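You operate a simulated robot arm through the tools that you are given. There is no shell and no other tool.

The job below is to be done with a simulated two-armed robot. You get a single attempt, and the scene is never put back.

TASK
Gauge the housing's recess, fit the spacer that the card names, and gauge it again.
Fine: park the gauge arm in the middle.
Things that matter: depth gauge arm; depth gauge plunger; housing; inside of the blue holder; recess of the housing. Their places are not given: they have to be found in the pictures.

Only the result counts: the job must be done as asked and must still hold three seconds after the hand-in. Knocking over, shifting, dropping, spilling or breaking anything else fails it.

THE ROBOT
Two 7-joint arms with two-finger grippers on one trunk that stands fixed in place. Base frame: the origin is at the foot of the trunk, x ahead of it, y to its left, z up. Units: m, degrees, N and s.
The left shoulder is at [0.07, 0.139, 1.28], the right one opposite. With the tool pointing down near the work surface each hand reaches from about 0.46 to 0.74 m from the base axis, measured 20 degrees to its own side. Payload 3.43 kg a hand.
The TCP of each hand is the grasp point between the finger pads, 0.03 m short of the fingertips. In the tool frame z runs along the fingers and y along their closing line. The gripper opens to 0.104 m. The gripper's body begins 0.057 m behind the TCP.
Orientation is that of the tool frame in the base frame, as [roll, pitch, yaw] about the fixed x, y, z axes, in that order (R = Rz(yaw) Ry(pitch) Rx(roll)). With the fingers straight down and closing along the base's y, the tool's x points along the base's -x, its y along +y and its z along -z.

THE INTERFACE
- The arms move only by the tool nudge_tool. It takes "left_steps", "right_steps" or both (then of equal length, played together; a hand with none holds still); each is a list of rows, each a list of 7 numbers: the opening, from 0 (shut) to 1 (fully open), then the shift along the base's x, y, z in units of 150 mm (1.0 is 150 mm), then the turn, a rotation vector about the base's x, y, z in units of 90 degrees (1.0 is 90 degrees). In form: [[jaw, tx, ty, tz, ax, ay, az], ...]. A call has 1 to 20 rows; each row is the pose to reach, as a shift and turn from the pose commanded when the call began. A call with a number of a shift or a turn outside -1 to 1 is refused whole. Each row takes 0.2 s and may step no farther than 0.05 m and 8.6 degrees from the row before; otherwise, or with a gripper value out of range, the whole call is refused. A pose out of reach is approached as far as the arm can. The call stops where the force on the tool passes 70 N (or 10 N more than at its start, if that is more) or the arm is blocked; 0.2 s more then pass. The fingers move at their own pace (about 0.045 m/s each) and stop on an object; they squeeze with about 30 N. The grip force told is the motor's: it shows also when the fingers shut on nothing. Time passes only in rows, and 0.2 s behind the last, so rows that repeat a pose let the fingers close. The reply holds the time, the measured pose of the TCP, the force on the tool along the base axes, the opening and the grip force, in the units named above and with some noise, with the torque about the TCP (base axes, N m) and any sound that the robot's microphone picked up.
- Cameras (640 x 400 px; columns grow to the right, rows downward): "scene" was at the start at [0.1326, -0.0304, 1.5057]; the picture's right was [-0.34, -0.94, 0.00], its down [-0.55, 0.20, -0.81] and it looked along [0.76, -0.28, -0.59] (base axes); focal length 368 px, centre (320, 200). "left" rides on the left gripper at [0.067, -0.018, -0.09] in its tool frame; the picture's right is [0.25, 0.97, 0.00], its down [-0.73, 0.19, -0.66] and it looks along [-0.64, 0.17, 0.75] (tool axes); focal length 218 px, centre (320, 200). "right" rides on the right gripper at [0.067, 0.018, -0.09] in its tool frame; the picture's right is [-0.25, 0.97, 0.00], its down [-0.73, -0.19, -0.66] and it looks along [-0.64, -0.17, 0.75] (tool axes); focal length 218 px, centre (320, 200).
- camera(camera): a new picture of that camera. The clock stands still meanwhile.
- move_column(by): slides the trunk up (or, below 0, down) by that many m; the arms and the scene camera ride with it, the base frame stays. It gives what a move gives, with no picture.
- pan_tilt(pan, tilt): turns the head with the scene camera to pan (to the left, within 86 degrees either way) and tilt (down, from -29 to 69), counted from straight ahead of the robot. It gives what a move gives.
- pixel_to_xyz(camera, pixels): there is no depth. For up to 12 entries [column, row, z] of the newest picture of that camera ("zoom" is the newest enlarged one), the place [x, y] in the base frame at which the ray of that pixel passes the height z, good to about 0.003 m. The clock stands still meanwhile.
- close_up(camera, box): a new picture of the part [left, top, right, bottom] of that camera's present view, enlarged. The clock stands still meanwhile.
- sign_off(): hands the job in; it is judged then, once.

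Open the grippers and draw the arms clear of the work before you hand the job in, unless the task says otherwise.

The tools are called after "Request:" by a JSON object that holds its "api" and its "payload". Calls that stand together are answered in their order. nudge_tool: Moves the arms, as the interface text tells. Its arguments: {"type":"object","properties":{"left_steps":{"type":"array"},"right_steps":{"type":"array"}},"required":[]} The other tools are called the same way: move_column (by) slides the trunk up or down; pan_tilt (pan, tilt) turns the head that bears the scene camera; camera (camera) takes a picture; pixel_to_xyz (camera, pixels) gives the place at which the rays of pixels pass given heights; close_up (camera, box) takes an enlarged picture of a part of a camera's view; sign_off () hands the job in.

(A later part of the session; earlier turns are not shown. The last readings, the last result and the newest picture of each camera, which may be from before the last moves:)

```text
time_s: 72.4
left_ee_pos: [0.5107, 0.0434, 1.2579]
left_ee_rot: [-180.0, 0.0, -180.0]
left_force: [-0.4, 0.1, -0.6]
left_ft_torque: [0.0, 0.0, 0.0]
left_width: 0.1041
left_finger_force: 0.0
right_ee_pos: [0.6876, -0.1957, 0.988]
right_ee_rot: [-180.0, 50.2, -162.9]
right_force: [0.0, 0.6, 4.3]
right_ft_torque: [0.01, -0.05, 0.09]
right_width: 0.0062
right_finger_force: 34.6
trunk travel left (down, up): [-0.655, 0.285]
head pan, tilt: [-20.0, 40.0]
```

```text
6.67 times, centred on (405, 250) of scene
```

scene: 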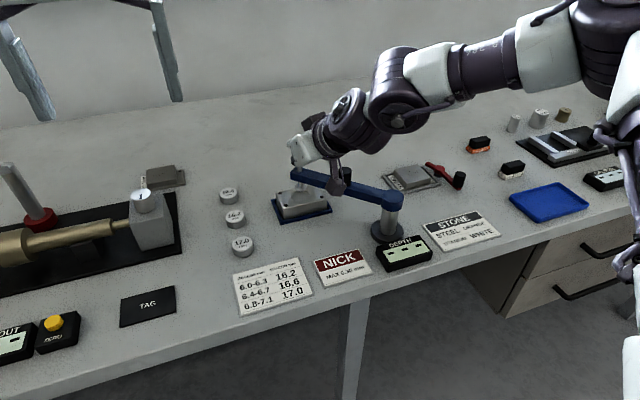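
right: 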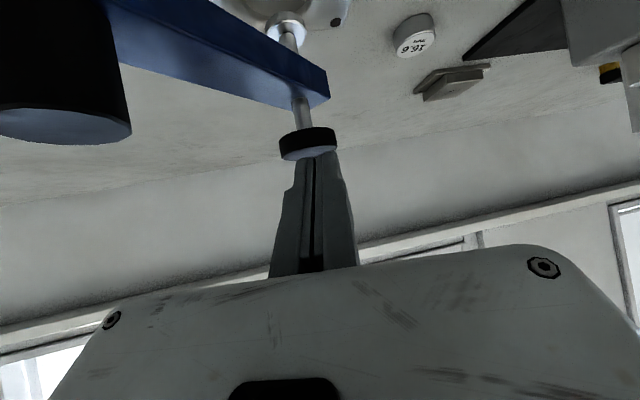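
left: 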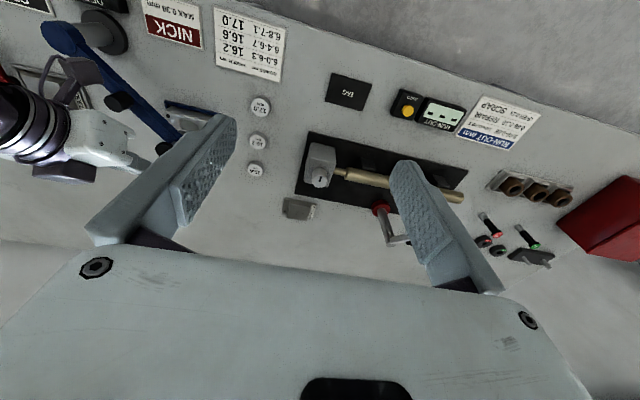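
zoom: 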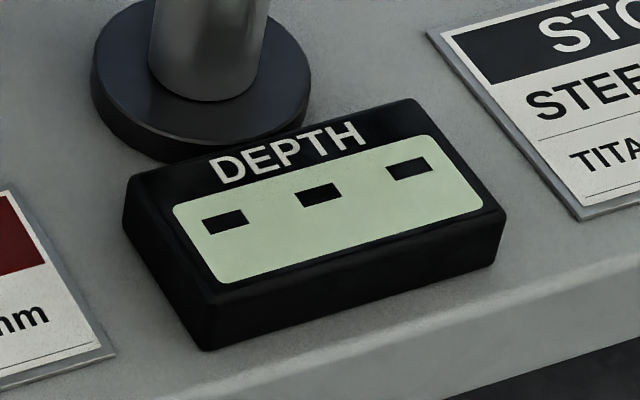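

Foot is deeper in the recess, force 4.3 N. Continue slowly.

Request:
{"api": "nudge_tool", "payload": {"right_steps": [[0, 0, 0, -0.0133, 0, 0, 0], [0, 0, 0, -0.0133, 0, 0, 0], [0, 0, 0, -0.0267, 0, 0, 0], [0, 0, 0, -0.0267, 0, 0, 0]]}}

Request:
{"api": "close_up", "payload": {"camera": "scene", "box": [240, 100, 440, 230]}}

Request:
{"api": "close_up", "payload": {"camera": "scene", "box": [360, 220, 450, 280]}}

```text
time_s: 73.4
left_ee_pos: [0.5113, 0.0453, 1.2574]
left_ee_rot: [-179.9, 0.0, 179.9]
left_force: [-0.6, -0.2, 0.1]
left_ft_torque: [0.04, 0.02, 0.02]
left_width: 0.1038
left_finger_force: 0.1
right_ee_pos: [0.6875, -0.1963, 0.984]
right_ee_rot: [-180.0, 50.2, -162.9]
right_force: [1.4, 0.5, 4.6]
right_ft_torque: [0.03, -0.08, 0.07]
right_width: 0.0058
right_finger_force: 35.0
trunk travel left (down, up): [-0.655, 0.285]
head pan, tilt: [-20.0, 40.0]
```

```text
3.08 times, centred on (340, 165) of scene
```

zoom: 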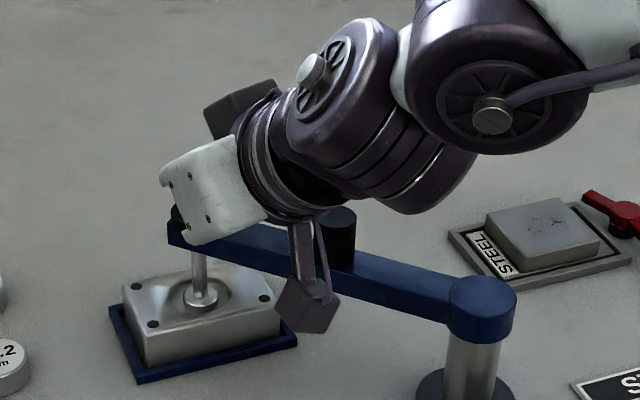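

```text
6.67 times, centred on (405, 250) of scene
```

zoom: 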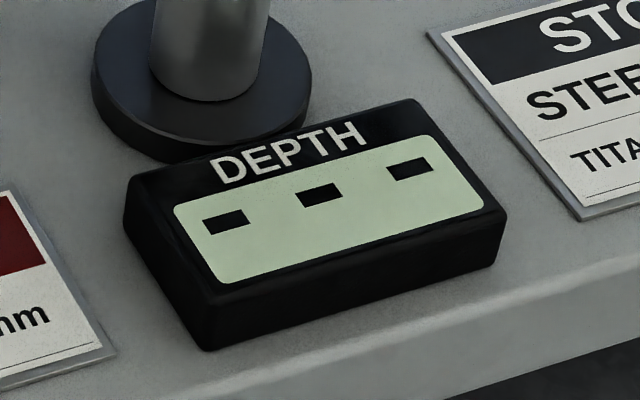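

Still moving. Continue another 4 mm.

Request:
{"api": "nudge_tool", "payload": {"right_steps": [[0, 0, 0, -0.0133, 0, 0, 0], [0, 0, 0, -0.0133, 0, 0, 0], [0, 0, 0, -0.0267, 0, 0, 0], [0, 0, 0, -0.0267, 0, 0, 0]]}}

Request:
{"api": "close_up", "payload": {"camera": "scene", "box": [240, 100, 440, 230]}}

Request:
{"api": "close_up", "payload": {"camera": "scene", "box": [360, 220, 450, 280]}}

```text
time_s: 74.4
left_ee_pos: [0.5088, 0.0452, 1.258]
left_ee_rot: [-179.8, 0.2, 179.9]
left_force: [-0.3, 0.6, -0.9]
left_ft_torque: [0.0, -0.01, -0.01]
left_width: 0.1041
left_finger_force: 0.0
right_ee_pos: [0.6871, -0.1969, 0.9831]
right_ee_rot: [-179.8, 50.5, -163.0]
right_force: [3.1, -1.4, 22.1]
right_ft_torque: [0.01, -0.23, 0.12]
right_width: 0.006
right_finger_force: 35.1
trunk travel left (down, up): [-0.655, 0.285]
head pan, tilt: [-20.0, 40.0]
```

```text
3.08 times, centred on (340, 165) of scene
```

zoom: 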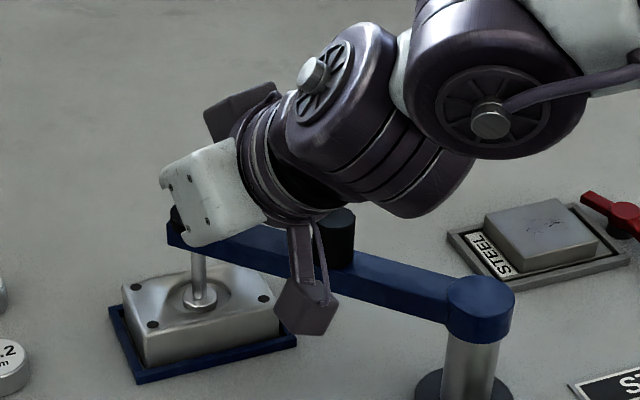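

```text
6.67 times, centred on (405, 250) of scene
```

zoom: 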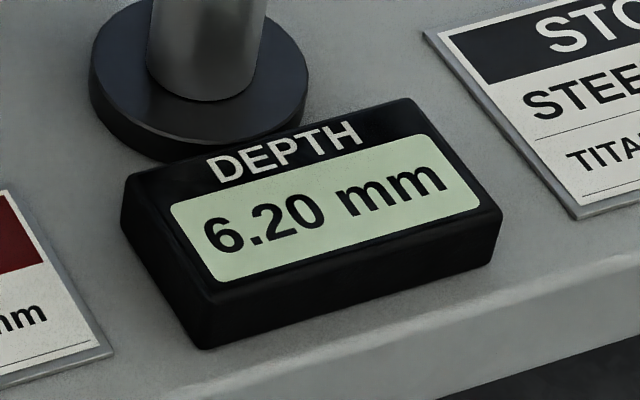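

The display reads 6.20 mm at 22 N, so the card calls for the 16.2 spacer. I hold briefly so that the reading settles and read again, then I'll lift.

Request:
{"api": "nudge_tool", "payload": {"right_steps": [[0, 0, 0, 0, 0, 0, 0], [0, 0, 0, 0, 0, 0, 0], [0, 0, 0, 0, 0, 0, 0], [0, 0, 0, 0, 0, 0, 0]]}}

Request:
{"api": "close_up", "payload": {"camera": "scene", "box": [360, 220, 450, 280]}}

```text
time_s: 75.4
left_ee_pos: [0.5096, 0.0452, 1.2586]
left_ee_rot: [-179.9, 0.2, -179.9]
left_force: [-0.1, -0.1, -0.4]
left_ft_torque: [0.0, 0.02, 0.03]
left_width: 0.1039
left_finger_force: 0.0
right_ee_pos: [0.6872, -0.1972, 0.9828]
right_ee_rot: [-179.8, 50.6, -162.9]
right_force: [7.1, -2.7, 28.3]
right_ft_torque: [0.03, -0.39, -0.02]
right_width: 0.0061
right_finger_force: 34.2
trunk travel left (down, up): [-0.655, 0.285]
head pan, tilt: [-20.0, 40.0]
```

```text
6.67 times, centred on (405, 250) of scene
```

zoom: 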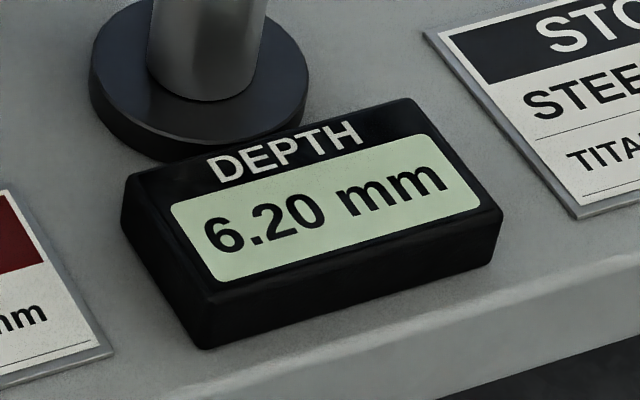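

Confirmed 6.20 mm → spacer 16.2. Lifting the hand straight up off the button.

Request:
{"api": "nudge_tool", "payload": {"right_steps": [[0, 0, 0, 0.04, 0, 0, 0], [0, 0, 0, 0.08, 0, 0, 0], [0, 0, 0, 0.12, 0, 0, 0], [0, 0, 0, 0.16, 0, 0, 0], [0, 0, 0, 0.2, 0, 0, 0], [0, 0, 0, 0.24, 0, 0, 0], [0, 0, 0, 0.32, 0, 0, 0], [0, 0, 0, 0.42, 0, 0, 0], [0, 0, 0, 0.52, 0, 0, 0], [0, 0, 0, 0.52, 0, 0, 0]]}}

Request:
{"api": "close_up", "payload": {"camera": "scene", "box": [240, 100, 440, 230]}}

Request:
{"api": "close_up", "payload": {"camera": "scene", "box": [360, 220, 450, 280]}}

```text
time_s: 77.6
left_ee_pos: [0.5126, 0.0447, 1.2566]
left_ee_rot: [179.9, 0.0, 180.0]
left_force: [0.5, 0.2, -0.3]
left_ft_torque: [-0.03, 0.0, 0.03]
left_width: 0.1041
left_finger_force: 0.0
right_ee_pos: [0.6876, -0.1981, 1.0545]
right_ee_rot: [180.0, 50.1, -163.0]
right_force: [0.3, 0.7, 0.0]
right_ft_torque: [-0.01, 0.03, 0.02]
right_width: 0.0
right_finger_force: 35.0
trunk travel left (down, up): [-0.655, 0.285]
head pan, tilt: [-20.0, 40.0]
```

```text
3.08 times, centred on (340, 165) of scene
```

zoom: 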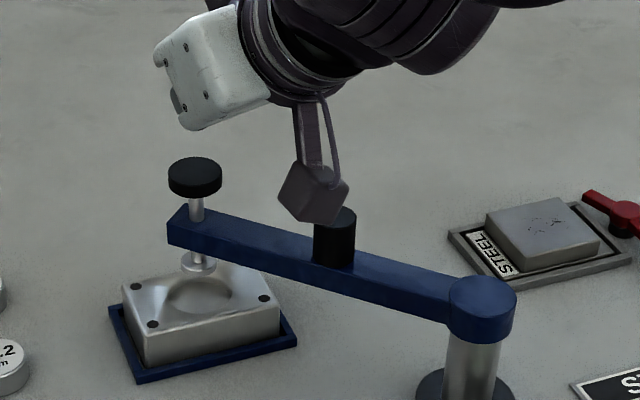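

```text
6.67 times, centred on (405, 250) of scene
```

zoom: 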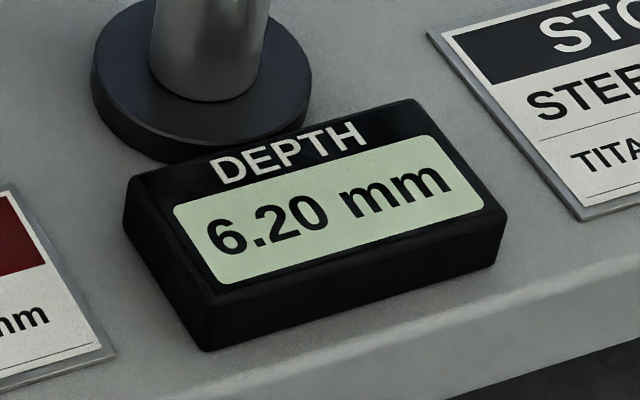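

The plunger sprang back up and the display holds 6.20. Now I go back to the knob, aligned with the gauge arm (yaw +45°, tilt 40°), to swing the gauge away.

Request:
{"api": "nudge_tool", "payload": {"right_steps": [[0.3, -0.08, -0.1, 0.1, 0, 0, 0.08], [0.6, -0.16, -0.2, 0.15, 0, 0, 0.16], [0.6, -0.24, -0.3, 0.15, 0, 0, 0.24], [0.6, -0.337, -0.431, 0.15, 0, 0, 0.311], [0.6, -0.337, -0.431, 0.15, 0, 0, 0.311]]}}

Request:
{"api": "nudge_tool", "payload": {"right_steps": [[0.6, 0, 0, -0.05, -0.04, 0.04, 0], [0.6, 0, 0, -0.1, -0.0786, 0.0786, 0], [0.6, 0, 0, -0.1, -0.0786, 0.0786, 0]]}}

Request:
{"api": "camera", "payload": {"camera": "right"}}

Request:
{"api": "close_up", "payload": {"camera": "scene", "box": [240, 100, 440, 230]}}

```text
time_s: 78.8
left_ee_pos: [0.511, 0.0449, 1.2565]
left_ee_rot: [-179.9, 0.1, -180.0]
left_force: [-0.4, -0.6, 0.5]
left_ft_torque: [0.01, 0.0, 0.0]
left_width: 0.1041
left_finger_force: 0.1
right_ee_pos: [0.6396, -0.2624, 1.0777]
right_ee_rot: [-180.0, 50.2, -134.7]
right_force: [0.1, 0.1, -0.5]
right_ft_torque: [0.0, -0.02, 0.01]
right_width: 0.0625
right_finger_force: 0.0
trunk travel left (down, up): [-0.655, 0.285]
head pan, tilt: [-20.0, 40.0]
```

```text
time_s: 79.6
left_ee_pos: [0.5105, 0.0442, 1.2567]
left_ee_rot: [-180.0, 0.0, -180.0]
left_force: [0.0, 0.0, -0.1]
left_ft_torque: [0.02, -0.01, -0.01]
left_width: 0.1039
left_finger_force: 0.2
right_ee_pos: [0.6369, -0.2613, 1.0624]
right_ee_rot: [180.0, 40.2, -135.0]
right_force: [-0.7, -0.6, 0.9]
right_ft_torque: [0.0, 0.0, -0.01]
right_width: 0.0624
right_finger_force: 0.0
trunk travel left (down, up): [-0.655, 0.285]
head pan, tilt: [-20.0, 40.0]
```

```text
taken
```

right: 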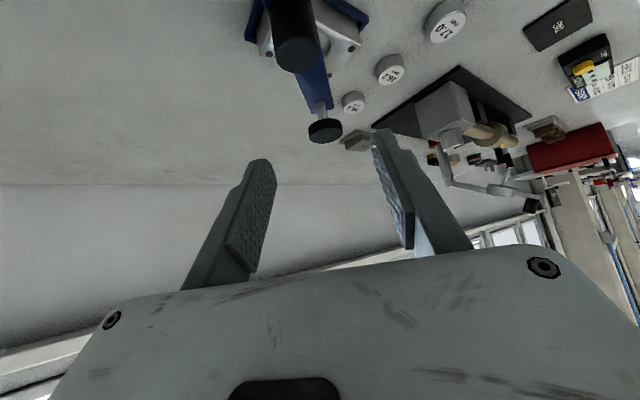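

```text
3.08 times, centred on (340, 165) of scene
```

zoom: 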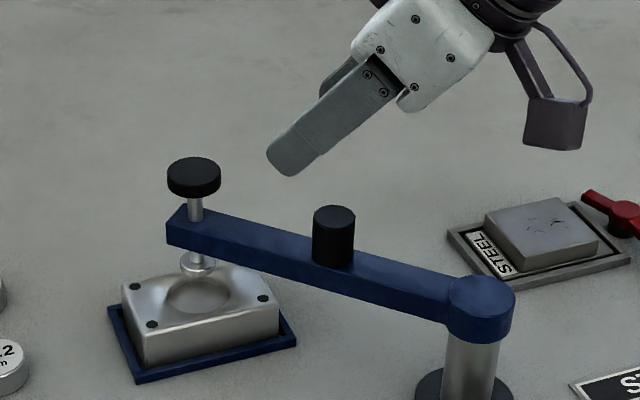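

Checking the knob's location (298,55 in the right view) before descending.

Request:
{"api": "pixel_to_xyz", "payload": {"camera": "right", "pixels": [[298, 55, 0.984], [325, 133, 0.988]]}}

Request:
{"api": "nudge_tool", "payload": {"right_steps": [[0.6, 0, -0.005, -0.2, 0, 0, 0], [0.6, 0, -0.005, -0.35, 0, 0, 0], [0.6, 0, -0.005, -0.45, 0, 0, 0], [0.6, 0, -0.005, -0.545, 0, 0, 0], [0.6, 0, -0.005, -0.545, 0, 0, 0]]}}

Request:
{"api": "camera", "payload": {"camera": "right"}}

```text
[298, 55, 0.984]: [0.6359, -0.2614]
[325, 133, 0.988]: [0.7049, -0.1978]
```

```text
time_s: 80.8
left_ee_pos: [0.5108, 0.0436, 1.2569]
left_ee_rot: [-180.0, 0.0, -179.9]
left_force: [0.4, -0.7, -1.0]
left_ft_torque: [0.01, 0.06, -0.03]
left_width: 0.104
left_finger_force: 0.1
right_ee_pos: [0.6377, -0.2623, 0.9825]
right_ee_rot: [179.9, 40.1, -134.8]
right_force: [0.3, 0.5, -0.6]
right_ft_torque: [0.04, 0.01, -0.02]
right_width: 0.0624
right_finger_force: 0.1
trunk travel left (down, up): [-0.655, 0.285]
head pan, tilt: [-20.0, 40.0]
```

```text
taken
```

right: 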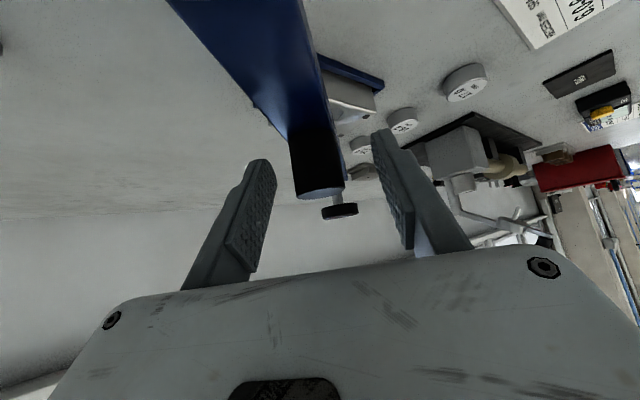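

Knob is between the fingers at the expected place. Closing on it.

Request:
{"api": "nudge_tool", "payload": {"right_steps": [[0.3, 0, 0, 0, 0, 0, 0], [0.1, 0, 0, 0, 0, 0, 0], [0, 0, 0, 0, 0, 0, 0], [0, 0, 0, 0, 0, 0, 0], [0, 0, 0, 0, 0, 0, 0]]}}

```text
time_s: 82.0
left_ee_pos: [0.5116, 0.0446, 1.2559]
left_ee_rot: [-180.0, 0.0, 179.9]
left_force: [-0.6, 0.2, -0.6]
left_ft_torque: [0.0, -0.01, 0.04]
left_width: 0.1041
left_finger_force: 0.0
right_ee_pos: [0.6374, -0.2632, 0.9817]
right_ee_rot: [180.0, 40.2, -135.0]
right_force: [-0.4, 0.6, -1.9]
right_ft_torque: [-0.17, -0.46, -0.09]
right_width: 0.0256
right_finger_force: 45.1
trunk travel left (down, up): [-0.655, 0.285]
head pan, tilt: [-20.0, 40.0]
```

Gripped. Swinging the gauge arm back from 45° to straight ahead (0°, its starting middle position).

Request:
{"api": "nudge_tool", "payload": {"right_steps": [[0, 0.0375, -0.0409, 0, 0, 0, -0.0556], [0, 0.0714, -0.085, 0, 0, 0, -0.1111], [0, 0.1012, -0.1319, 0, 0, 0, -0.1667], [0, 0.1268, -0.1811, 0, 0, 0, -0.2222], [0, 0.1481, -0.2325, 0, 0, 0, -0.2778], [0, 0.1648, -0.2854, 0, 0, 0, -0.3333], [0, 0.1768, -0.3397, 0, 0, 0, -0.3889], [0, 0.1841, -0.3947, 0, 0, 0, -0.4444], [0, 0.1865, -0.4502, 0, 0, 0, -0.5], [0, 0.1865, -0.4502, 0, 0, 0, -0.5]]}}

Request:
{"api": "camera", "payload": {"camera": "scene"}}

```text
time_s: 84.2
left_ee_pos: [0.5113, 0.0446, 1.2571]
left_ee_rot: [179.9, 0.0, 180.0]
left_force: [-0.4, 0.2, 0.4]
left_ft_torque: [0.02, 0.0, 0.0]
left_width: 0.104
left_finger_force: 0.1
right_ee_pos: [0.6658, -0.3301, 0.9819]
right_ee_rot: [-180.0, 40.0, 180.0]
right_force: [-4.3, 1.0, -4.7]
right_ft_torque: [-0.14, -0.22, -0.06]
right_width: 0.0259
right_finger_force: 45.3
trunk travel left (down, up): [-0.655, 0.285]
head pan, tilt: [-20.0, 40.0]
```

```text
taken
```

scene: 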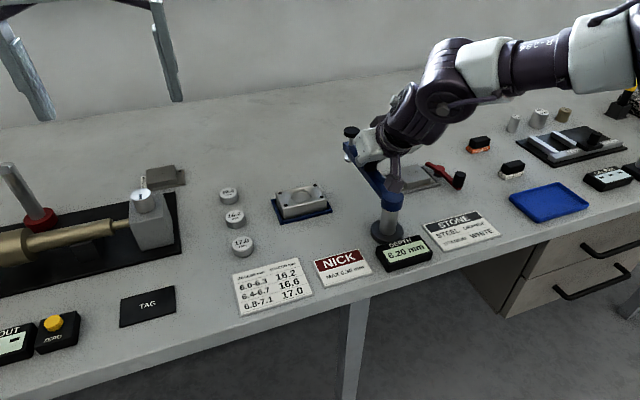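

The gauge arm is back at the middle and clear of the housing. I release the knob, lift, and withdraw the right hand toward the right.

Request:
{"api": "nudge_tool", "payload": {"right_steps": [[0.6, 0, 0, 0, 0, 0, 0], [0.6, 0, 0, 0, 0, 0, 0], [0.6, 0, 0, 0, 0, 0, 0], [0.6, 0, 0, 0, 0, 0, 0], [0.6, 0, 0, 0.1, 0, 0, 0], [0.6, 0, 0, 0.25, 0, 0, 0], [0.6, 0, 0, 0.45, 0, 0, 0], [0.6, 0, 0, 0.65, 0, 0, 0], [0.6, -0.2, -0.1, 0.8, 0, 0, 0], [0.6, -0.4, -0.2, 0.8, 0, 0, 0], [0.6, -0.6, -0.3, 0.8, 0, 0, 0], [0.6, -0.8, -0.4, 0.8, 0, 0, 0], [0.6, -0.8, -0.4, 0.8, 0, 0, 0]]}}

Request:
{"api": "camera", "payload": {"camera": "scene"}}

Request:
{"api": "close_up", "payload": {"camera": "scene", "box": [200, 165, 350, 265]}}

Request:
{"api": "camera", "payload": {"camera": "left"}}

```text
time_s: 87.0
left_ee_pos: [0.5122, 0.0447, 1.2569]
left_ee_rot: [-179.9, 0.0, 180.0]
left_force: [-0.7, 0.7, -0.1]
left_ft_torque: [0.02, 0.02, -0.01]
left_width: 0.104
left_finger_force: 0.0
right_ee_pos: [0.5476, -0.3907, 1.1029]
right_ee_rot: [-179.9, 40.1, -179.9]
right_force: [1.5, -0.1, 0.3]
right_ft_torque: [0.0, 0.0, 0.03]
right_width: 0.0625
right_finger_force: 0.0
trunk travel left (down, up): [-0.655, 0.285]
head pan, tilt: [-20.0, 40.0]
```

```text
taken
```

scene: 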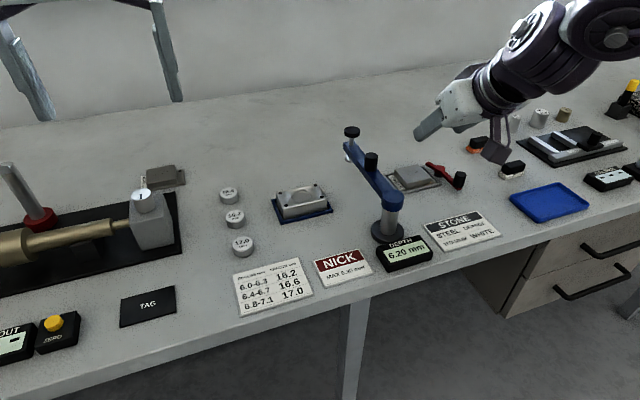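

```text
4.00 times, centred on (275, 215) of scene
```

zoom: 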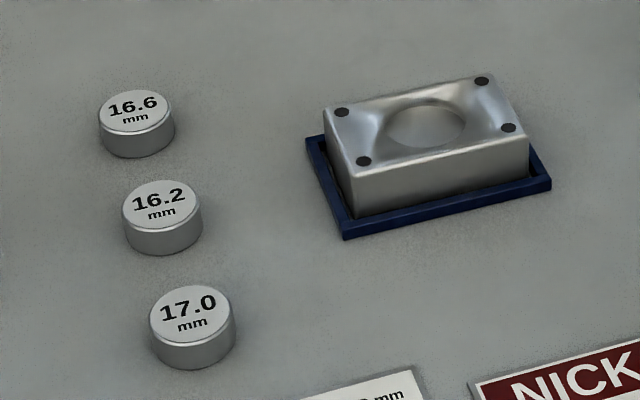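

```text
taken
```

left: 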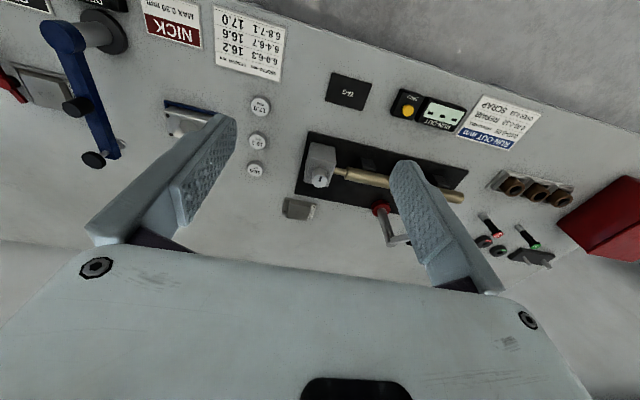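

The 16.2 spacer is the middle one: scene (235,215.8), left (258,140). Triangulating its position.

Request:
{"api": "pixel_to_xyz", "payload": {"camera": "scene", "pixels": [[235, 215.75, 0.88], [235, 215.75, 0.885], [235, 215.75, 0.89], [235, 215.75, 0.895], [229, 192.5, 0.885], [243, 241.3, 0.885], [243, 241.3, 0.89], [229, 192.5, 0.89]]}}

Request:
{"api": "close_up", "payload": {"camera": "left", "box": [210, 80, 330, 200]}}

Request:
{"api": "pixel_to_xyz", "payload": {"camera": "left", "pixels": [[258, 140, 0.88], [258, 140, 0.885], [258, 140, 0.89], [258, 140, 0.895], [260, 106, 0.885], [256, 170, 0.885]]}}

```text
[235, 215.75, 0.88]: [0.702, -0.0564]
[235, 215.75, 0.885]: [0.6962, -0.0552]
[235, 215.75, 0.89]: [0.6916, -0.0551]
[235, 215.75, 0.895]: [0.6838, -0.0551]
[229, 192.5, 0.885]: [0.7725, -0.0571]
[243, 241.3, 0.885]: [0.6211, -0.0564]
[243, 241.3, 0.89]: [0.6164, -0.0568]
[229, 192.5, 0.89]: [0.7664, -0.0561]
```

```text
3.33 times, centred on (270, 140) of left
```

zoom: 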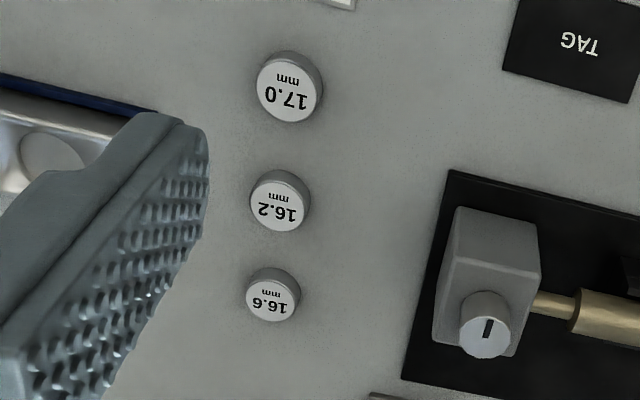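

```text
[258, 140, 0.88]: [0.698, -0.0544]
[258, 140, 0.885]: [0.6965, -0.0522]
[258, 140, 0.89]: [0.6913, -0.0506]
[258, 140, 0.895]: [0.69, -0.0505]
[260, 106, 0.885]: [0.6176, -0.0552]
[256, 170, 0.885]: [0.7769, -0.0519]
```

Spacer 16.2 is at about (0.697,-0.055), top z≈0.886. The grey dial block at (150,220) is a neighbour, so I check its extent and height before planning the left hand's approach.

Request:
{"api": "pixel_to_xyz", "payload": {"camera": "scene", "pixels": [[176, 244, 0.88], [172, 210, 0.93], [172, 210, 0.94], [143, 190, 0.95], [143, 190, 0.97], [178, 193, 0.87], [181, 255, 0.87], [180, 180, 0.88], [163, 168, 0.89], [304, 250, 0.87], [279, 224, 0.875]]}}

Request:
{"api": "close_up", "payload": {"camera": "scene", "box": [0, 130, 240, 290]}}

```text
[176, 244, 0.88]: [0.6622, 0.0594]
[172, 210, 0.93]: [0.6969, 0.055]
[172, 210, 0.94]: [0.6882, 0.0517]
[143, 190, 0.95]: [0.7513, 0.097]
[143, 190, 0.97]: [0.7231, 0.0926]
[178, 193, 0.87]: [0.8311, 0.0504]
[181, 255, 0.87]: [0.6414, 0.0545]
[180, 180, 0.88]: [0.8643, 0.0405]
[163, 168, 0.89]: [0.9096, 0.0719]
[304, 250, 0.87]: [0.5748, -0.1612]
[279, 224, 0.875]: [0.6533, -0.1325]
```

```text
2.50 times, centred on (120, 210) of scene
```

zoom: 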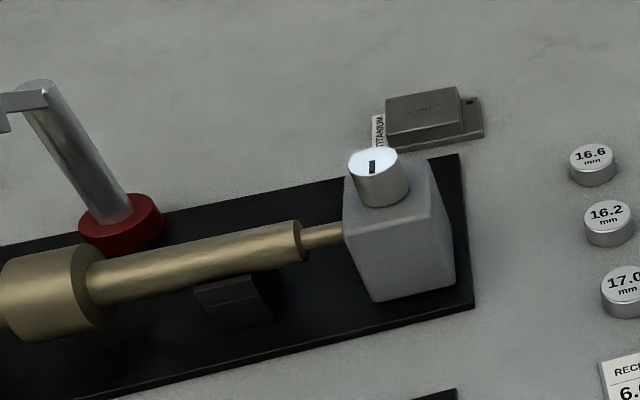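

The dial block's near face is at y≈+0.055 with top ≈0.94–0.97, so a grasp centred at y=−0.055 is clear of it. I bring the left hand down and toward the spacer in stages, watching reach.

Request:
{"api": "nudge_tool", "payload": {"left_steps": [[1, 0.05, -0.05, -0.2, 0, 0, 0], [1, 0.1, -0.1, -0.4, 0, 0, 0], [1, 0.15, -0.2, -0.6, 0, 0, 0], [1, 0.2, -0.3, -0.8, 0, 0, 0], [1, 0.25, -0.4, -0.95, 0, 0, 0], [1, 0.3, -0.5, -1.0, 0, 0, 0], [1, 0.3, -0.5, -1.0, 0, 0, 0]]}}

```text
time_s: 88.6
left_ee_pos: [0.5589, -0.0308, 1.1076]
left_ee_rot: [-179.9, 0.0, -179.9]
left_force: [-0.8, -0.3, 0.1]
left_ft_torque: [-0.02, -0.01, -0.02]
left_width: 0.1039
left_finger_force: 0.1
right_ee_pos: [0.5456, -0.3905, 1.1022]
right_ee_rot: [-180.0, 40.1, -179.9]
right_force: [-0.6, 0.2, 0.2]
right_ft_torque: [0.01, -0.01, -0.02]
right_width: 0.0625
right_finger_force: 0.0
trunk travel left (down, up): [-0.655, 0.285]
head pan, tilt: [-20.0, 40.0]
```

No reach trouble for the left arm here. I extend to above the 16.2 spacer with the tool still vertical, staying high.

Request:
{"api": "nudge_tool", "payload": {"left_steps": [[1, 0.15, -0.03, -0.1, 0, 0, 0], [1, 0.3, -0.06, -0.2, 0, 0, 0], [1, 0.45, -0.09, -0.3, 0, 0, 0], [1, 0.6, -0.12, -0.4, 0, 0, 0], [1, 0.75, -0.14, -0.5, 0, 0, 0], [1, 0.92, -0.16, -0.55, 0, 0, 0], [1, 0.92, -0.16, -0.55, 0, 0, 0]]}}

```text
time_s: 90.2
left_ee_pos: [0.6216, -0.0431, 1.014]
left_ee_rot: [-179.9, 0.2, 179.9]
left_force: [-0.4, 0.1, -0.2]
left_ft_torque: [-0.03, -0.03, -0.01]
left_width: 0.1042
left_finger_force: 0.2
left hand out of reach, approached as far as the arm can: row 3, 4, 5, 6, 7
right_ee_pos: [0.5456, -0.3902, 1.1021]
right_ee_rot: [180.0, 40.1, -180.0]
right_force: [0.2, 0.6, -0.5]
right_ft_torque: [0.01, 0.01, 0.0]
right_width: 0.0622
right_finger_force: 0.1
trunk travel left (down, up): [-0.655, 0.285]
head pan, tilt: [-20.0, 40.0]
```

The left arm's limit matches a maximum shoulder-to-wrist distance of about 0.585 m, so a 42° outward tilt toward −22° lets it reach both spacer and housing. I back up and set the yaw, then lower the trunk 0.07 m, then tilt.

Request:
{"api": "nudge_tool", "payload": {"left_steps": [[1, -0.1, 0, 0.2, 0, 0, -0.08], [1, -0.2, 0, 0.4, 0, 0, -0.16], [1, -0.3, 0, 0.5, 0, 0, -0.2444], [1, -0.3, 0, 0.5, 0, 0, -0.2444]]}}

Request:
{"api": "move_column", "payload": {"by": -0.07}}

Request:
{"api": "nudge_tool", "payload": {"left_steps": [[1, 0, 0, 0.05, -0.035, -0.0865, 0], [1, 0, 0, 0.1, -0.07, -0.173, 0], [1, 0, 0, 0.1, -0.105, -0.26, 0], [1, 0, 0, 0.1, -0.14, -0.346, 0], [1, 0, 0, 0.1, -0.1748, -0.4327, 0], [1, 0, 0, 0.1, -0.1748, -0.4327, 0]]}}

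```text
time_s: 91.2
left_ee_pos: [0.5767, -0.0394, 1.09]
left_ee_rot: [-180.0, 0.0, 157.9]
left_force: [0.8, -0.2, -0.2]
left_ft_torque: [-0.01, 0.01, 0.0]
left_width: 0.1039
left_finger_force: 0.1
right_ee_pos: [0.5458, -0.3894, 1.1019]
right_ee_rot: [179.9, 40.1, 180.0]
right_force: [-1.0, 0.1, -0.5]
right_ft_torque: [0.05, -0.01, -0.02]
right_width: 0.0625
right_finger_force: 0.0
trunk travel left (down, up): [-0.655, 0.285]
head pan, tilt: [-20.0, 40.0]
```

```text
time_s: 92.3
left_ee_pos: [0.5774, -0.0387, 1.0215]
left_ee_rot: [180.0, 0.0, 158.0]
left_force: [-0.8, 0.8, -0.2]
left_ft_torque: [0.02, -0.02, -0.02]
left_width: 0.104
left_finger_force: 0.1
right_ee_pos: [0.5452, -0.3895, 1.0322]
right_ee_rot: [-179.9, 40.2, -180.0]
right_force: [0.1, 0.6, 0.0]
right_ft_torque: [-0.03, -0.01, 0.01]
right_width: 0.0624
right_finger_force: 0.0
trunk travel left (down, up): [-0.585, 0.355]
head pan, tilt: [-20.0, 40.0]
```

```text
time_s: 93.7
left_ee_pos: [0.5769, -0.0405, 1.0365]
left_ee_rot: [-179.9, 42.1, 158.0]
left_force: [-0.5, -0.6, 0.1]
left_ft_torque: [0.02, 0.0, 0.0]
left_width: 0.104
left_finger_force: 0.0
right_ee_pos: [0.5453, -0.3905, 1.0331]
right_ee_rot: [-180.0, 40.0, 180.0]
right_force: [-0.9, -0.5, -0.6]
right_ft_torque: [0.01, 0.02, -0.01]
right_width: 0.0626
right_finger_force: 0.1
trunk travel left (down, up): [-0.585, 0.355]
head pan, tilt: [-20.0, 40.0]
```

Left hand tilted 42° without trouble. A dry run to above the housing (no spacer yet) to confirm the left arm reaches the placing position.

Request:
{"api": "nudge_tool", "payload": {"left_steps": [[1, 0.12, -0.16, -0.05, 0, 0, 0], [1, 0.24, -0.32, -0.1, 0, 0, 0], [1, 0.36, -0.48, -0.15, 0, 0, 0], [1, 0.48, -0.64, -0.2, 0, 0, 0], [1, 0.6, -0.8, -0.22, 0, 0, 0], [1, 0.73, -1.0, -0.25, 0, 0, 0], [1, 0.73, -1.0, -0.25, 0, 0, 0]]}}

Request:
{"api": "nudge_tool", "payload": {"left_steps": [[1, 0, 0, -0.15, 0, 0, 0], [1, 0, 0, -0.27, 0, 0, 0], [1, 0, 0, -0.27, 0, 0, 0]]}}

Request:
{"api": "camera", "payload": {"camera": "left"}}

Request:
{"api": "camera", "payload": {"camera": "scene"}}

```text
time_s: 95.3
left_ee_pos: [0.6857, -0.1874, 0.9972]
left_ee_rot: [-179.9, 41.9, 158.0]
left_force: [-0.4, -0.6, 0.2]
left_ft_torque: [-0.03, 0.04, -0.04]
left_width: 0.104
left_finger_force: 0.0
right_ee_pos: [0.546, -0.3889, 1.0328]
right_ee_rot: [-180.0, 40.1, -179.9]
right_force: [-0.8, -1.6, -0.5]
right_ft_torque: [0.0, -0.01, 0.01]
right_width: 0.0625
right_finger_force: 0.0
trunk travel left (down, up): [-0.585, 0.355]
head pan, tilt: [-20.0, 40.0]
```

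```text
time_s: 96.1
left_ee_pos: [0.6843, -0.1874, 0.9575]
left_ee_rot: [-180.0, 42.1, 158.1]
left_force: [-0.1, -0.2, 0.1]
left_ft_torque: [0.0, -0.03, 0.01]
left_width: 0.1043
left_finger_force: 0.0
right_ee_pos: [0.5458, -0.391, 1.0325]
right_ee_rot: [180.0, 40.2, -179.9]
right_force: [0.0, -0.1, -0.8]
right_ft_torque: [-0.03, 0.01, 0.01]
right_width: 0.0625
right_finger_force: 0.1
trunk travel left (down, up): [-0.585, 0.355]
head pan, tilt: [-20.0, 40.0]
```

```text
taken
```

left: 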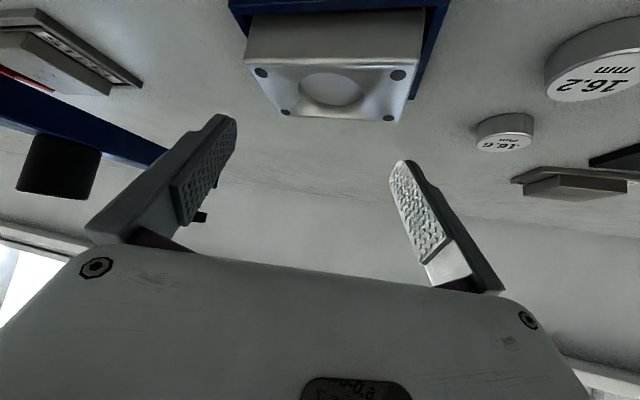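

```text
taken
```

scene: 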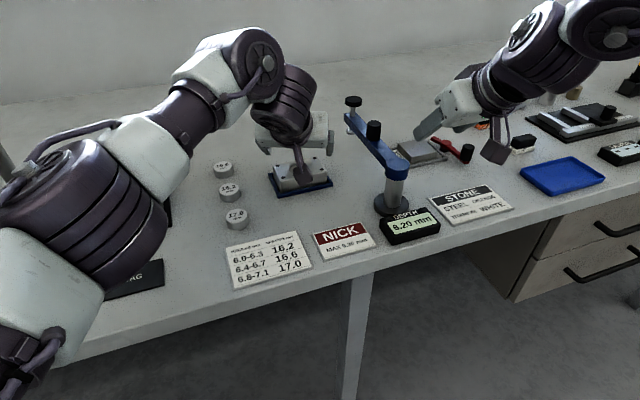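

The left hand reaches over the housing with no trouble. I refine the recess and bolt positions from this close left view, and the spacer 16.2 too.

Request:
{"api": "close_up", "payload": {"camera": "left", "box": [220, 0, 460, 140]}}

Request:
{"api": "pixel_to_xyz", "payload": {"camera": "left", "pixels": [[261.5, 72.5, 0.9], [398, 75, 0.9], [285.5, 112.5, 0.9], [389, 118.5, 0.9], [332, 88, 0.9], [585, 82, 0.886], [508, 145, 0.886]]}}

```text
2.67 times, centred on (340, 70) of left
```

zoom: 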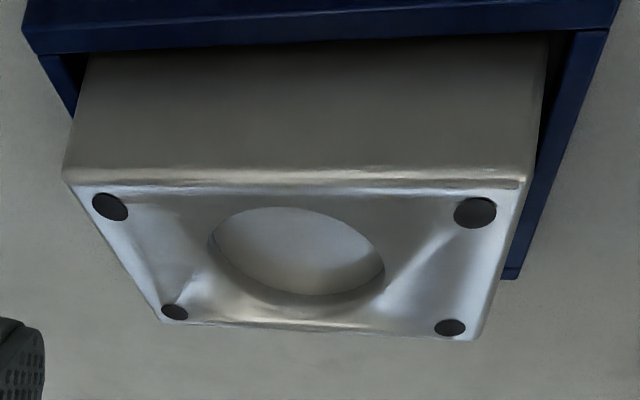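

```text
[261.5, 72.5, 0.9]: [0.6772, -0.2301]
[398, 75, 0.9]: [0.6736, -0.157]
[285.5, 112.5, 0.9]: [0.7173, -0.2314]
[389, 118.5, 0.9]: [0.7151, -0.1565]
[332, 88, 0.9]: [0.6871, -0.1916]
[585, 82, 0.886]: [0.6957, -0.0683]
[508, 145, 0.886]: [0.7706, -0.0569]
```

The bolt spacing seen here (0.0735 m) vs the scene (0.0785 m) suggests the housing top is a bit lower than 0.90. I query more heights to pin it down.

Request:
{"api": "pixel_to_xyz", "payload": {"camera": "left", "pixels": [[261.3, 72.6, 0.895], [398, 74.9, 0.895], [285.3, 112, 0.895], [388.7, 117.9, 0.895], [261.3, 72.6, 0.89], [398, 74.9, 0.89], [285.3, 112, 0.89], [388.7, 117.9, 0.89]]}}

Request:
{"api": "close_up", "payload": {"camera": "scene", "box": [200, 130, 340, 240]}}

```text
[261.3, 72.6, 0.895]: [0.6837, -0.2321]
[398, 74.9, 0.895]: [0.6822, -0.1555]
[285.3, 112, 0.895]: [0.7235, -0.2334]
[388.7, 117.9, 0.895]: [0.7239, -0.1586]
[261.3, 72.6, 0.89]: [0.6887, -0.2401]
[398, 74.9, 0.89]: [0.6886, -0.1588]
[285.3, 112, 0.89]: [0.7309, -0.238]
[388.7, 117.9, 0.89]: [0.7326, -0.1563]
```

```text
3.64 times, centred on (270, 185) of scene
```

zoom: 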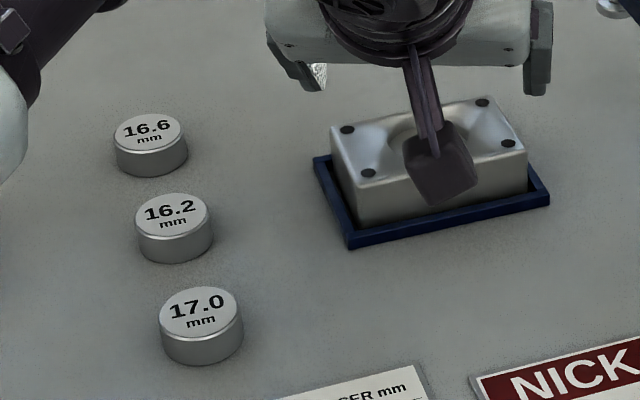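

Combining the views, the housing top is at z≈0.895 with centre near (0.703,-0.195). Now I move the left hand over the 16.2 spacer at about (0.698,-0.0545), opened wide.

Request:
{"api": "nudge_tool", "payload": {"left_steps": [[1, 0, 0.05, 0.2, 0, 0, 0], [1, 0, 0.2, 0.3, 0, 0, 0], [1, 0, 0.4, 0.3, 0, 0, 0], [1, 0.005, 0.6, 0.3, 0, 0, 0], [1, 0.01, 0.8, 0.3, 0, 0, 0], [1, 0.01, 0.919, 0.25, 0, 0, 0], [1, 0.01, 0.919, 0.15, 0, 0, 0], [1, 0.01, 0.919, 0.05, 0, 0, 0], [1, 0.01, 0.919, 0.05, 0, 0, 0]]}}

Request:
{"api": "camera", "payload": {"camera": "left"}}

Request:
{"api": "close_up", "payload": {"camera": "left", "box": [220, 0, 460, 140]}}

Request:
{"api": "camera", "payload": {"camera": "scene"}}

```text
time_s: 98.1
left_ee_pos: [0.6871, -0.0519, 0.9649]
left_ee_rot: [-179.9, 42.0, 157.9]
left_force: [-0.4, 0.0, 0.2]
left_ft_torque: [-0.02, 0.02, 0.0]
left_width: 0.1042
left_finger_force: 0.0
right_ee_pos: [0.5449, -0.3907, 1.0324]
right_ee_rot: [180.0, 40.1, -180.0]
right_force: [-0.2, 0.3, -0.3]
right_ft_torque: [0.03, 0.01, 0.02]
right_width: 0.0625
right_finger_force: 0.0
trunk travel left (down, up): [-0.585, 0.355]
head pan, tilt: [-20.0, 40.0]
```

```text
taken
```

left: 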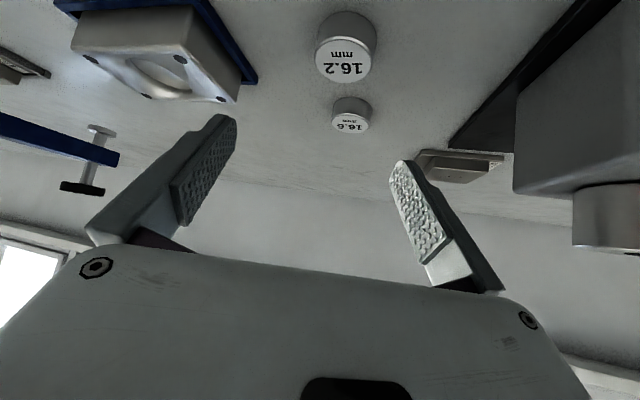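

```text
2.67 times, centred on (340, 70) of left
```

zoom: 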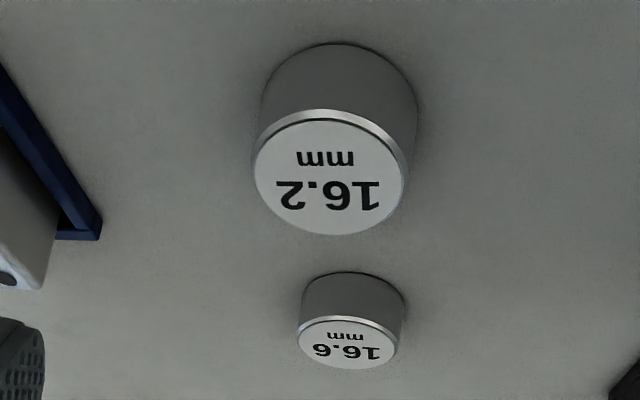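

```text
taken
```

scene: 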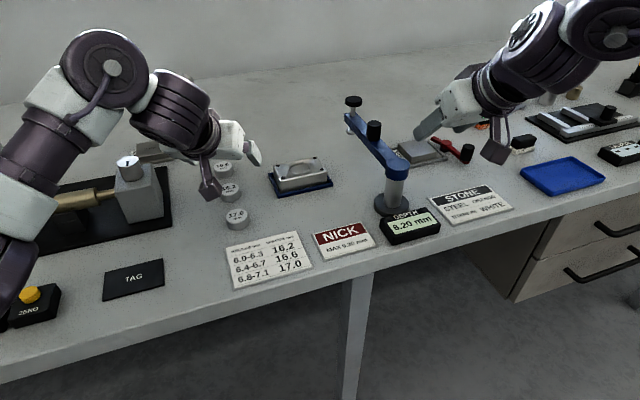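

The 16.2 spacer is between the fingers' line at left px (344,60). I query its position from this close view.

Request:
{"api": "pixel_to_xyz", "payload": {"camera": "left", "pixels": [[344.1, 59.9, 0.88], [344.1, 59.9, 0.885], [344.1, 59.9, 0.89], [314.5, 61, 0.88], [373.7, 58, 0.88], [314.5, 61, 0.885], [373.7, 58, 0.885], [350.3, 116.5, 0.885], [350.3, 116.5, 0.88]]}}

Request:
{"api": "pixel_to_xyz", "payload": {"camera": "scene", "pixels": [[230.5, 186.5, 0.88], [230.5, 186.5, 0.885]]}}

Request:
{"api": "close_up", "payload": {"camera": "scene", "box": [180, 130, 280, 240]}}

```text
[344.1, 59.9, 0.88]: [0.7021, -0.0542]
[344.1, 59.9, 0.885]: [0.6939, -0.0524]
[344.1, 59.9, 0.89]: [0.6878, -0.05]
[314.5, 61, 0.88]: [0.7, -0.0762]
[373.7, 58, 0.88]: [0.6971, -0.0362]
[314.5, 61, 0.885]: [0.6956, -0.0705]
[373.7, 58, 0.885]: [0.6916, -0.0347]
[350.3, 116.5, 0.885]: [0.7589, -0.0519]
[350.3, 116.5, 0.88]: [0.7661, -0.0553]
```

```text
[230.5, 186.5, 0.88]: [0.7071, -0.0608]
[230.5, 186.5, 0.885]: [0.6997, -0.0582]
```

```text
3.64 times, centred on (230, 185) of scene
```

zoom: 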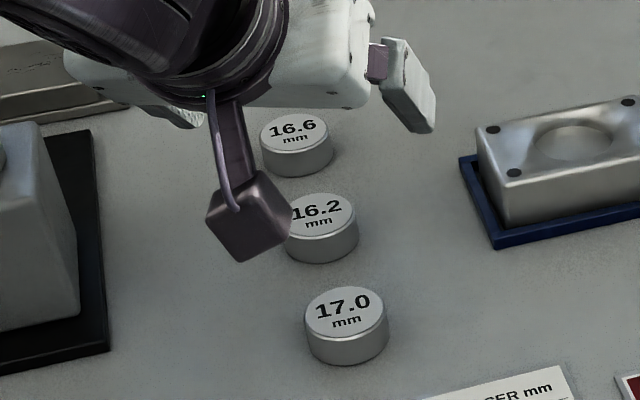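

With the row for the far spacer corrected, the views agree: 16.2 spacer at ≈(0.699,-0.055), top z≈0.882, table ≈0.866. The fingers straddle it well, so I descend and then feel for the table in small steps to know the fingertip height exactly.

Request:
{"api": "nudge_tool", "payload": {"left_steps": [[1, 0, -0.005, -0.15, 0, 0, 0], [1, 0, -0.005, -0.3, 0, 0, 0], [1, 0, -0.005, -0.4, 0, 0, 0], [1, 0, -0.005, -0.4, 0, 0, 0]]}}

Request:
{"api": "nudge_tool", "payload": {"left_steps": [[1, 0, 0, -0.01, 0, 0, 0], [1, 0, 0, -0.02, 0, 0, 0], [1, 0, 0, -0.03, 0, 0, 0], [1, 0, 0, -0.03, 0, 0, 0]]}}

Request:
{"api": "camera", "payload": {"camera": "left"}}

Request:
{"api": "close_up", "payload": {"camera": "scene", "box": [160, 120, 300, 250]}}

```text
time_s: 99.1
left_ee_pos: [0.6878, -0.0524, 0.906]
left_ee_rot: [-179.9, 41.9, 157.8]
left_force: [-0.6, 0.1, -1.1]
left_ft_torque: [0.01, 0.06, 0.03]
left_width: 0.1041
left_finger_force: 0.1
right_ee_pos: [0.547, -0.3887, 1.0321]
right_ee_rot: [-180.0, 40.2, -180.0]
right_force: [0.0, -0.4, -0.2]
right_ft_torque: [0.0, 0.02, 0.02]
right_width: 0.0624
right_finger_force: 0.0
trunk travel left (down, up): [-0.585, 0.355]
head pan, tilt: [-20.0, 40.0]
```

```text
time_s: 100.1
left_ee_pos: [0.687, -0.0528, 0.9026]
left_ee_rot: [180.0, 42.0, 157.9]
left_force: [-0.2, 0.2, -0.1]
left_ft_torque: [0.0, 0.0, 0.01]
left_width: 0.1039
left_finger_force: 0.0
right_ee_pos: [0.5457, -0.39, 1.0329]
right_ee_rot: [-180.0, 40.1, 180.0]
right_force: [-0.1, -0.5, 0.2]
right_ft_torque: [-0.01, 0.0, 0.03]
right_width: 0.0625
right_finger_force: 0.1
trunk travel left (down, up): [-0.585, 0.355]
head pan, tilt: [-20.0, 40.0]
```

```text
taken
```

left: 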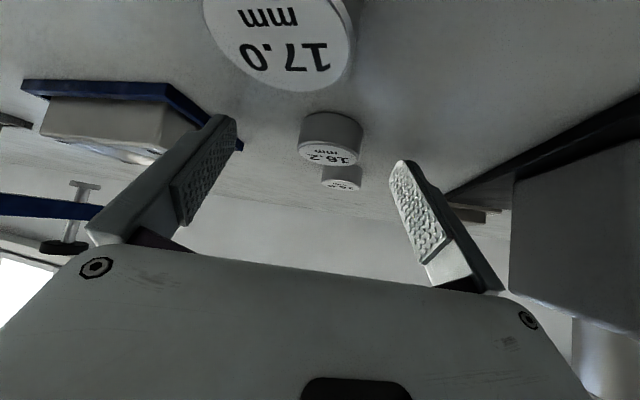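

```text
3.08 times, centred on (230, 185) of scene
```

zoom: 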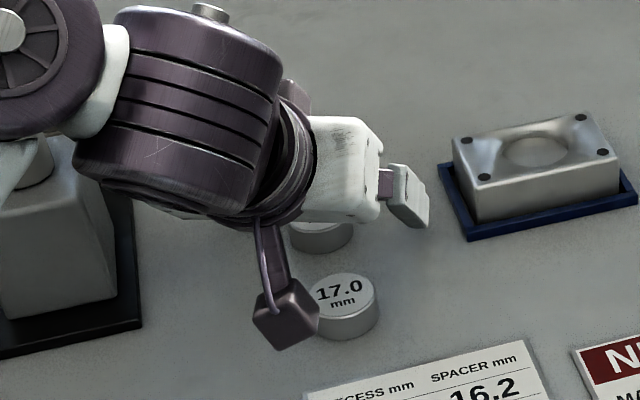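

Checking the spacer position in this view against the fingertips.

Request:
{"api": "close_up", "payload": {"camera": "left", "box": [220, 80, 430, 210]}}

Request:
{"api": "pixel_to_xyz", "payload": {"camera": "left", "pixels": [[331, 155, 0.88], [331, 155, 0.883], [331, 155, 0.886], [302, 150, 0.882], [359, 160, 0.882]]}}

```text
3.05 times, centred on (325, 145) of left
```

zoom: 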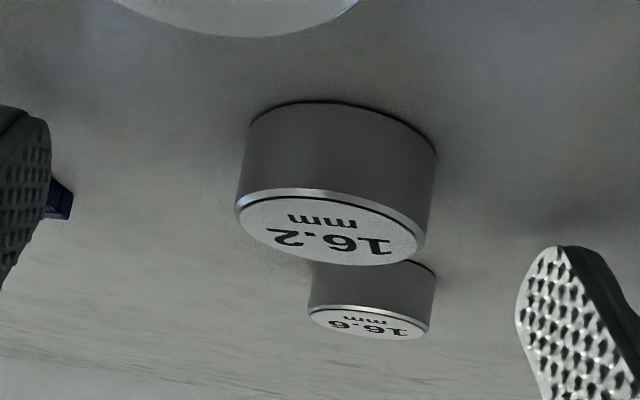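

```text
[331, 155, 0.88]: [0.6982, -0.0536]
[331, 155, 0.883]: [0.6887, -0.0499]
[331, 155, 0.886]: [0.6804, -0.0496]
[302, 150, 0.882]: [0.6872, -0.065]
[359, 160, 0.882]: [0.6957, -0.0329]
```

I continue feeling downward for the table in 1.5 mm rows.

Request:
{"api": "nudge_tool", "payload": {"left_steps": [[1, 0, 0, -0.01, 0, 0, 0], [1, 0, 0, -0.02, 0, 0, 0], [1, 0, 0, -0.03, 0, 0, 0], [1, 0, 0, -0.03, 0, 0, 0]]}}

Request:
{"api": "nudge_tool", "payload": {"left_steps": [[1, 0, 0, -0.01, 0, 0, 0], [1, 0, 0, -0.02, 0, 0, 0], [1, 0, 0, -0.02, 0, 0, 0]]}}

```text
time_s: 101.1
left_ee_pos: [0.6877, -0.0526, 0.8967]
left_ee_rot: [179.9, 42.0, 158.0]
left_force: [0.4, 0.1, 0.2]
left_ft_torque: [0.02, -0.01, -0.01]
left_width: 0.1039
left_finger_force: 0.0
right_ee_pos: [0.5459, -0.3901, 1.0324]
right_ee_rot: [-180.0, 40.1, -180.0]
right_force: [0.6, 0.3, 0.1]
right_ft_torque: [-0.01, 0.06, -0.01]
right_width: 0.0624
right_finger_force: 0.1
trunk travel left (down, up): [-0.585, 0.355]
head pan, tilt: [-20.0, 40.0]
```

```text
time_s: 101.9
left_ee_pos: [0.6875, -0.0519, 0.8948]
left_ee_rot: [179.9, 42.3, 158.0]
left_force: [4.6, 2.1, 14.3]
left_ft_torque: [0.35, -0.55, -0.46]
left_width: 0.1039
left_finger_force: 0.0
right_ee_pos: [0.5449, -0.3899, 1.034]
right_ee_rot: [-179.9, 40.2, -179.9]
right_force: [-0.7, -0.3, -0.4]
right_ft_torque: [0.04, 0.02, 0.0]
right_width: 0.0624
right_finger_force: 0.0
trunk travel left (down, up): [-0.585, 0.355]
head pan, tilt: [-20.0, 40.0]
```

Contact with the table at TCP z≈0.895. I rise 7.5 mm so the fingertips hold only the upper part of the spacer, then close.

Request:
{"api": "nudge_tool", "payload": {"left_steps": [[1, 0, 0, 0.03, 0, 0, 0], [1, 0, 0, 0.053, 0, 0, 0], [1, 0, 0, 0.053, 0, 0, 0]]}}

Request:
{"api": "nudge_tool", "payload": {"left_steps": [[0.7, 0, 0, 0, 0, 0, 0], [0.5, 0, 0, 0, 0, 0, 0], [0.4, 0, 0, 0, 0, 0, 0], [0.3, 0, 0, 0, 0, 0, 0], [0.2, 0, 0, 0, 0, 0, 0], [0.1, 0, 0, 0, 0, 0, 0], [0, 0, 0, 0, 0, 0, 0], [0, 0, 0, 0, 0, 0, 0]]}}

Request:
{"api": "camera", "payload": {"camera": "left"}}

Request:
{"api": "close_up", "payload": {"camera": "left", "box": [220, 80, 430, 210]}}

```text
time_s: 102.7
left_ee_pos: [0.687, -0.0523, 0.9006]
left_ee_rot: [-179.8, 41.8, 157.9]
left_force: [-0.1, 0.9, -0.4]
left_ft_torque: [0.0, 0.04, -0.02]
left_width: 0.1038
left_finger_force: 0.1
right_ee_pos: [0.5459, -0.3907, 1.0325]
right_ee_rot: [179.9, 40.1, -179.9]
right_force: [0.3, 0.9, -0.1]
right_ft_torque: [-0.01, 0.01, 0.0]
right_width: 0.0625
right_finger_force: 0.1
trunk travel left (down, up): [-0.585, 0.355]
head pan, tilt: [-20.0, 40.0]
```

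```text
time_s: 104.5
left_ee_pos: [0.6865, -0.0521, 0.9008]
left_ee_rot: [180.0, 42.1, 158.0]
left_force: [1.2, 0.9, -0.4]
left_ft_torque: [-0.01, -0.01, -0.02]
left_width: 0.0354
left_finger_force: 29.5
right_ee_pos: [0.5463, -0.3903, 1.0329]
right_ee_rot: [-180.0, 40.0, -179.9]
right_force: [-0.3, 0.8, -0.2]
right_ft_torque: [-0.02, 0.02, 0.0]
right_width: 0.0622
right_finger_force: 0.0
trunk travel left (down, up): [-0.585, 0.355]
head pan, tilt: [-20.0, 40.0]
```

```text
taken
```

left: 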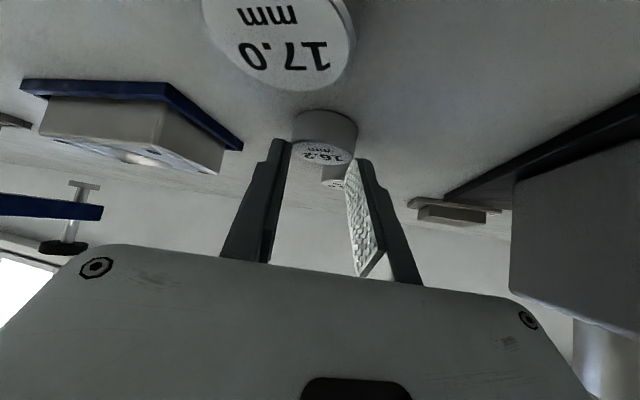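

```text
3.05 times, centred on (325, 145) of left
```

zoom: 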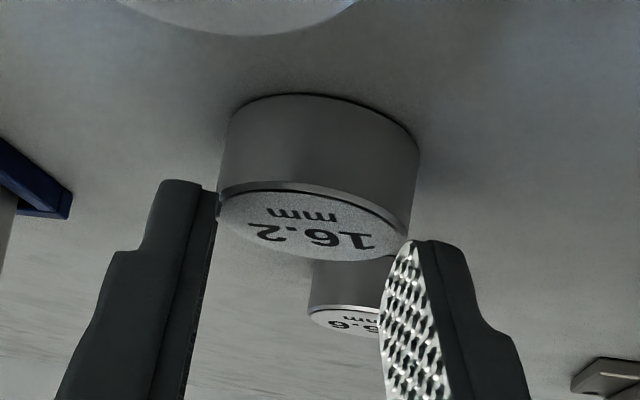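

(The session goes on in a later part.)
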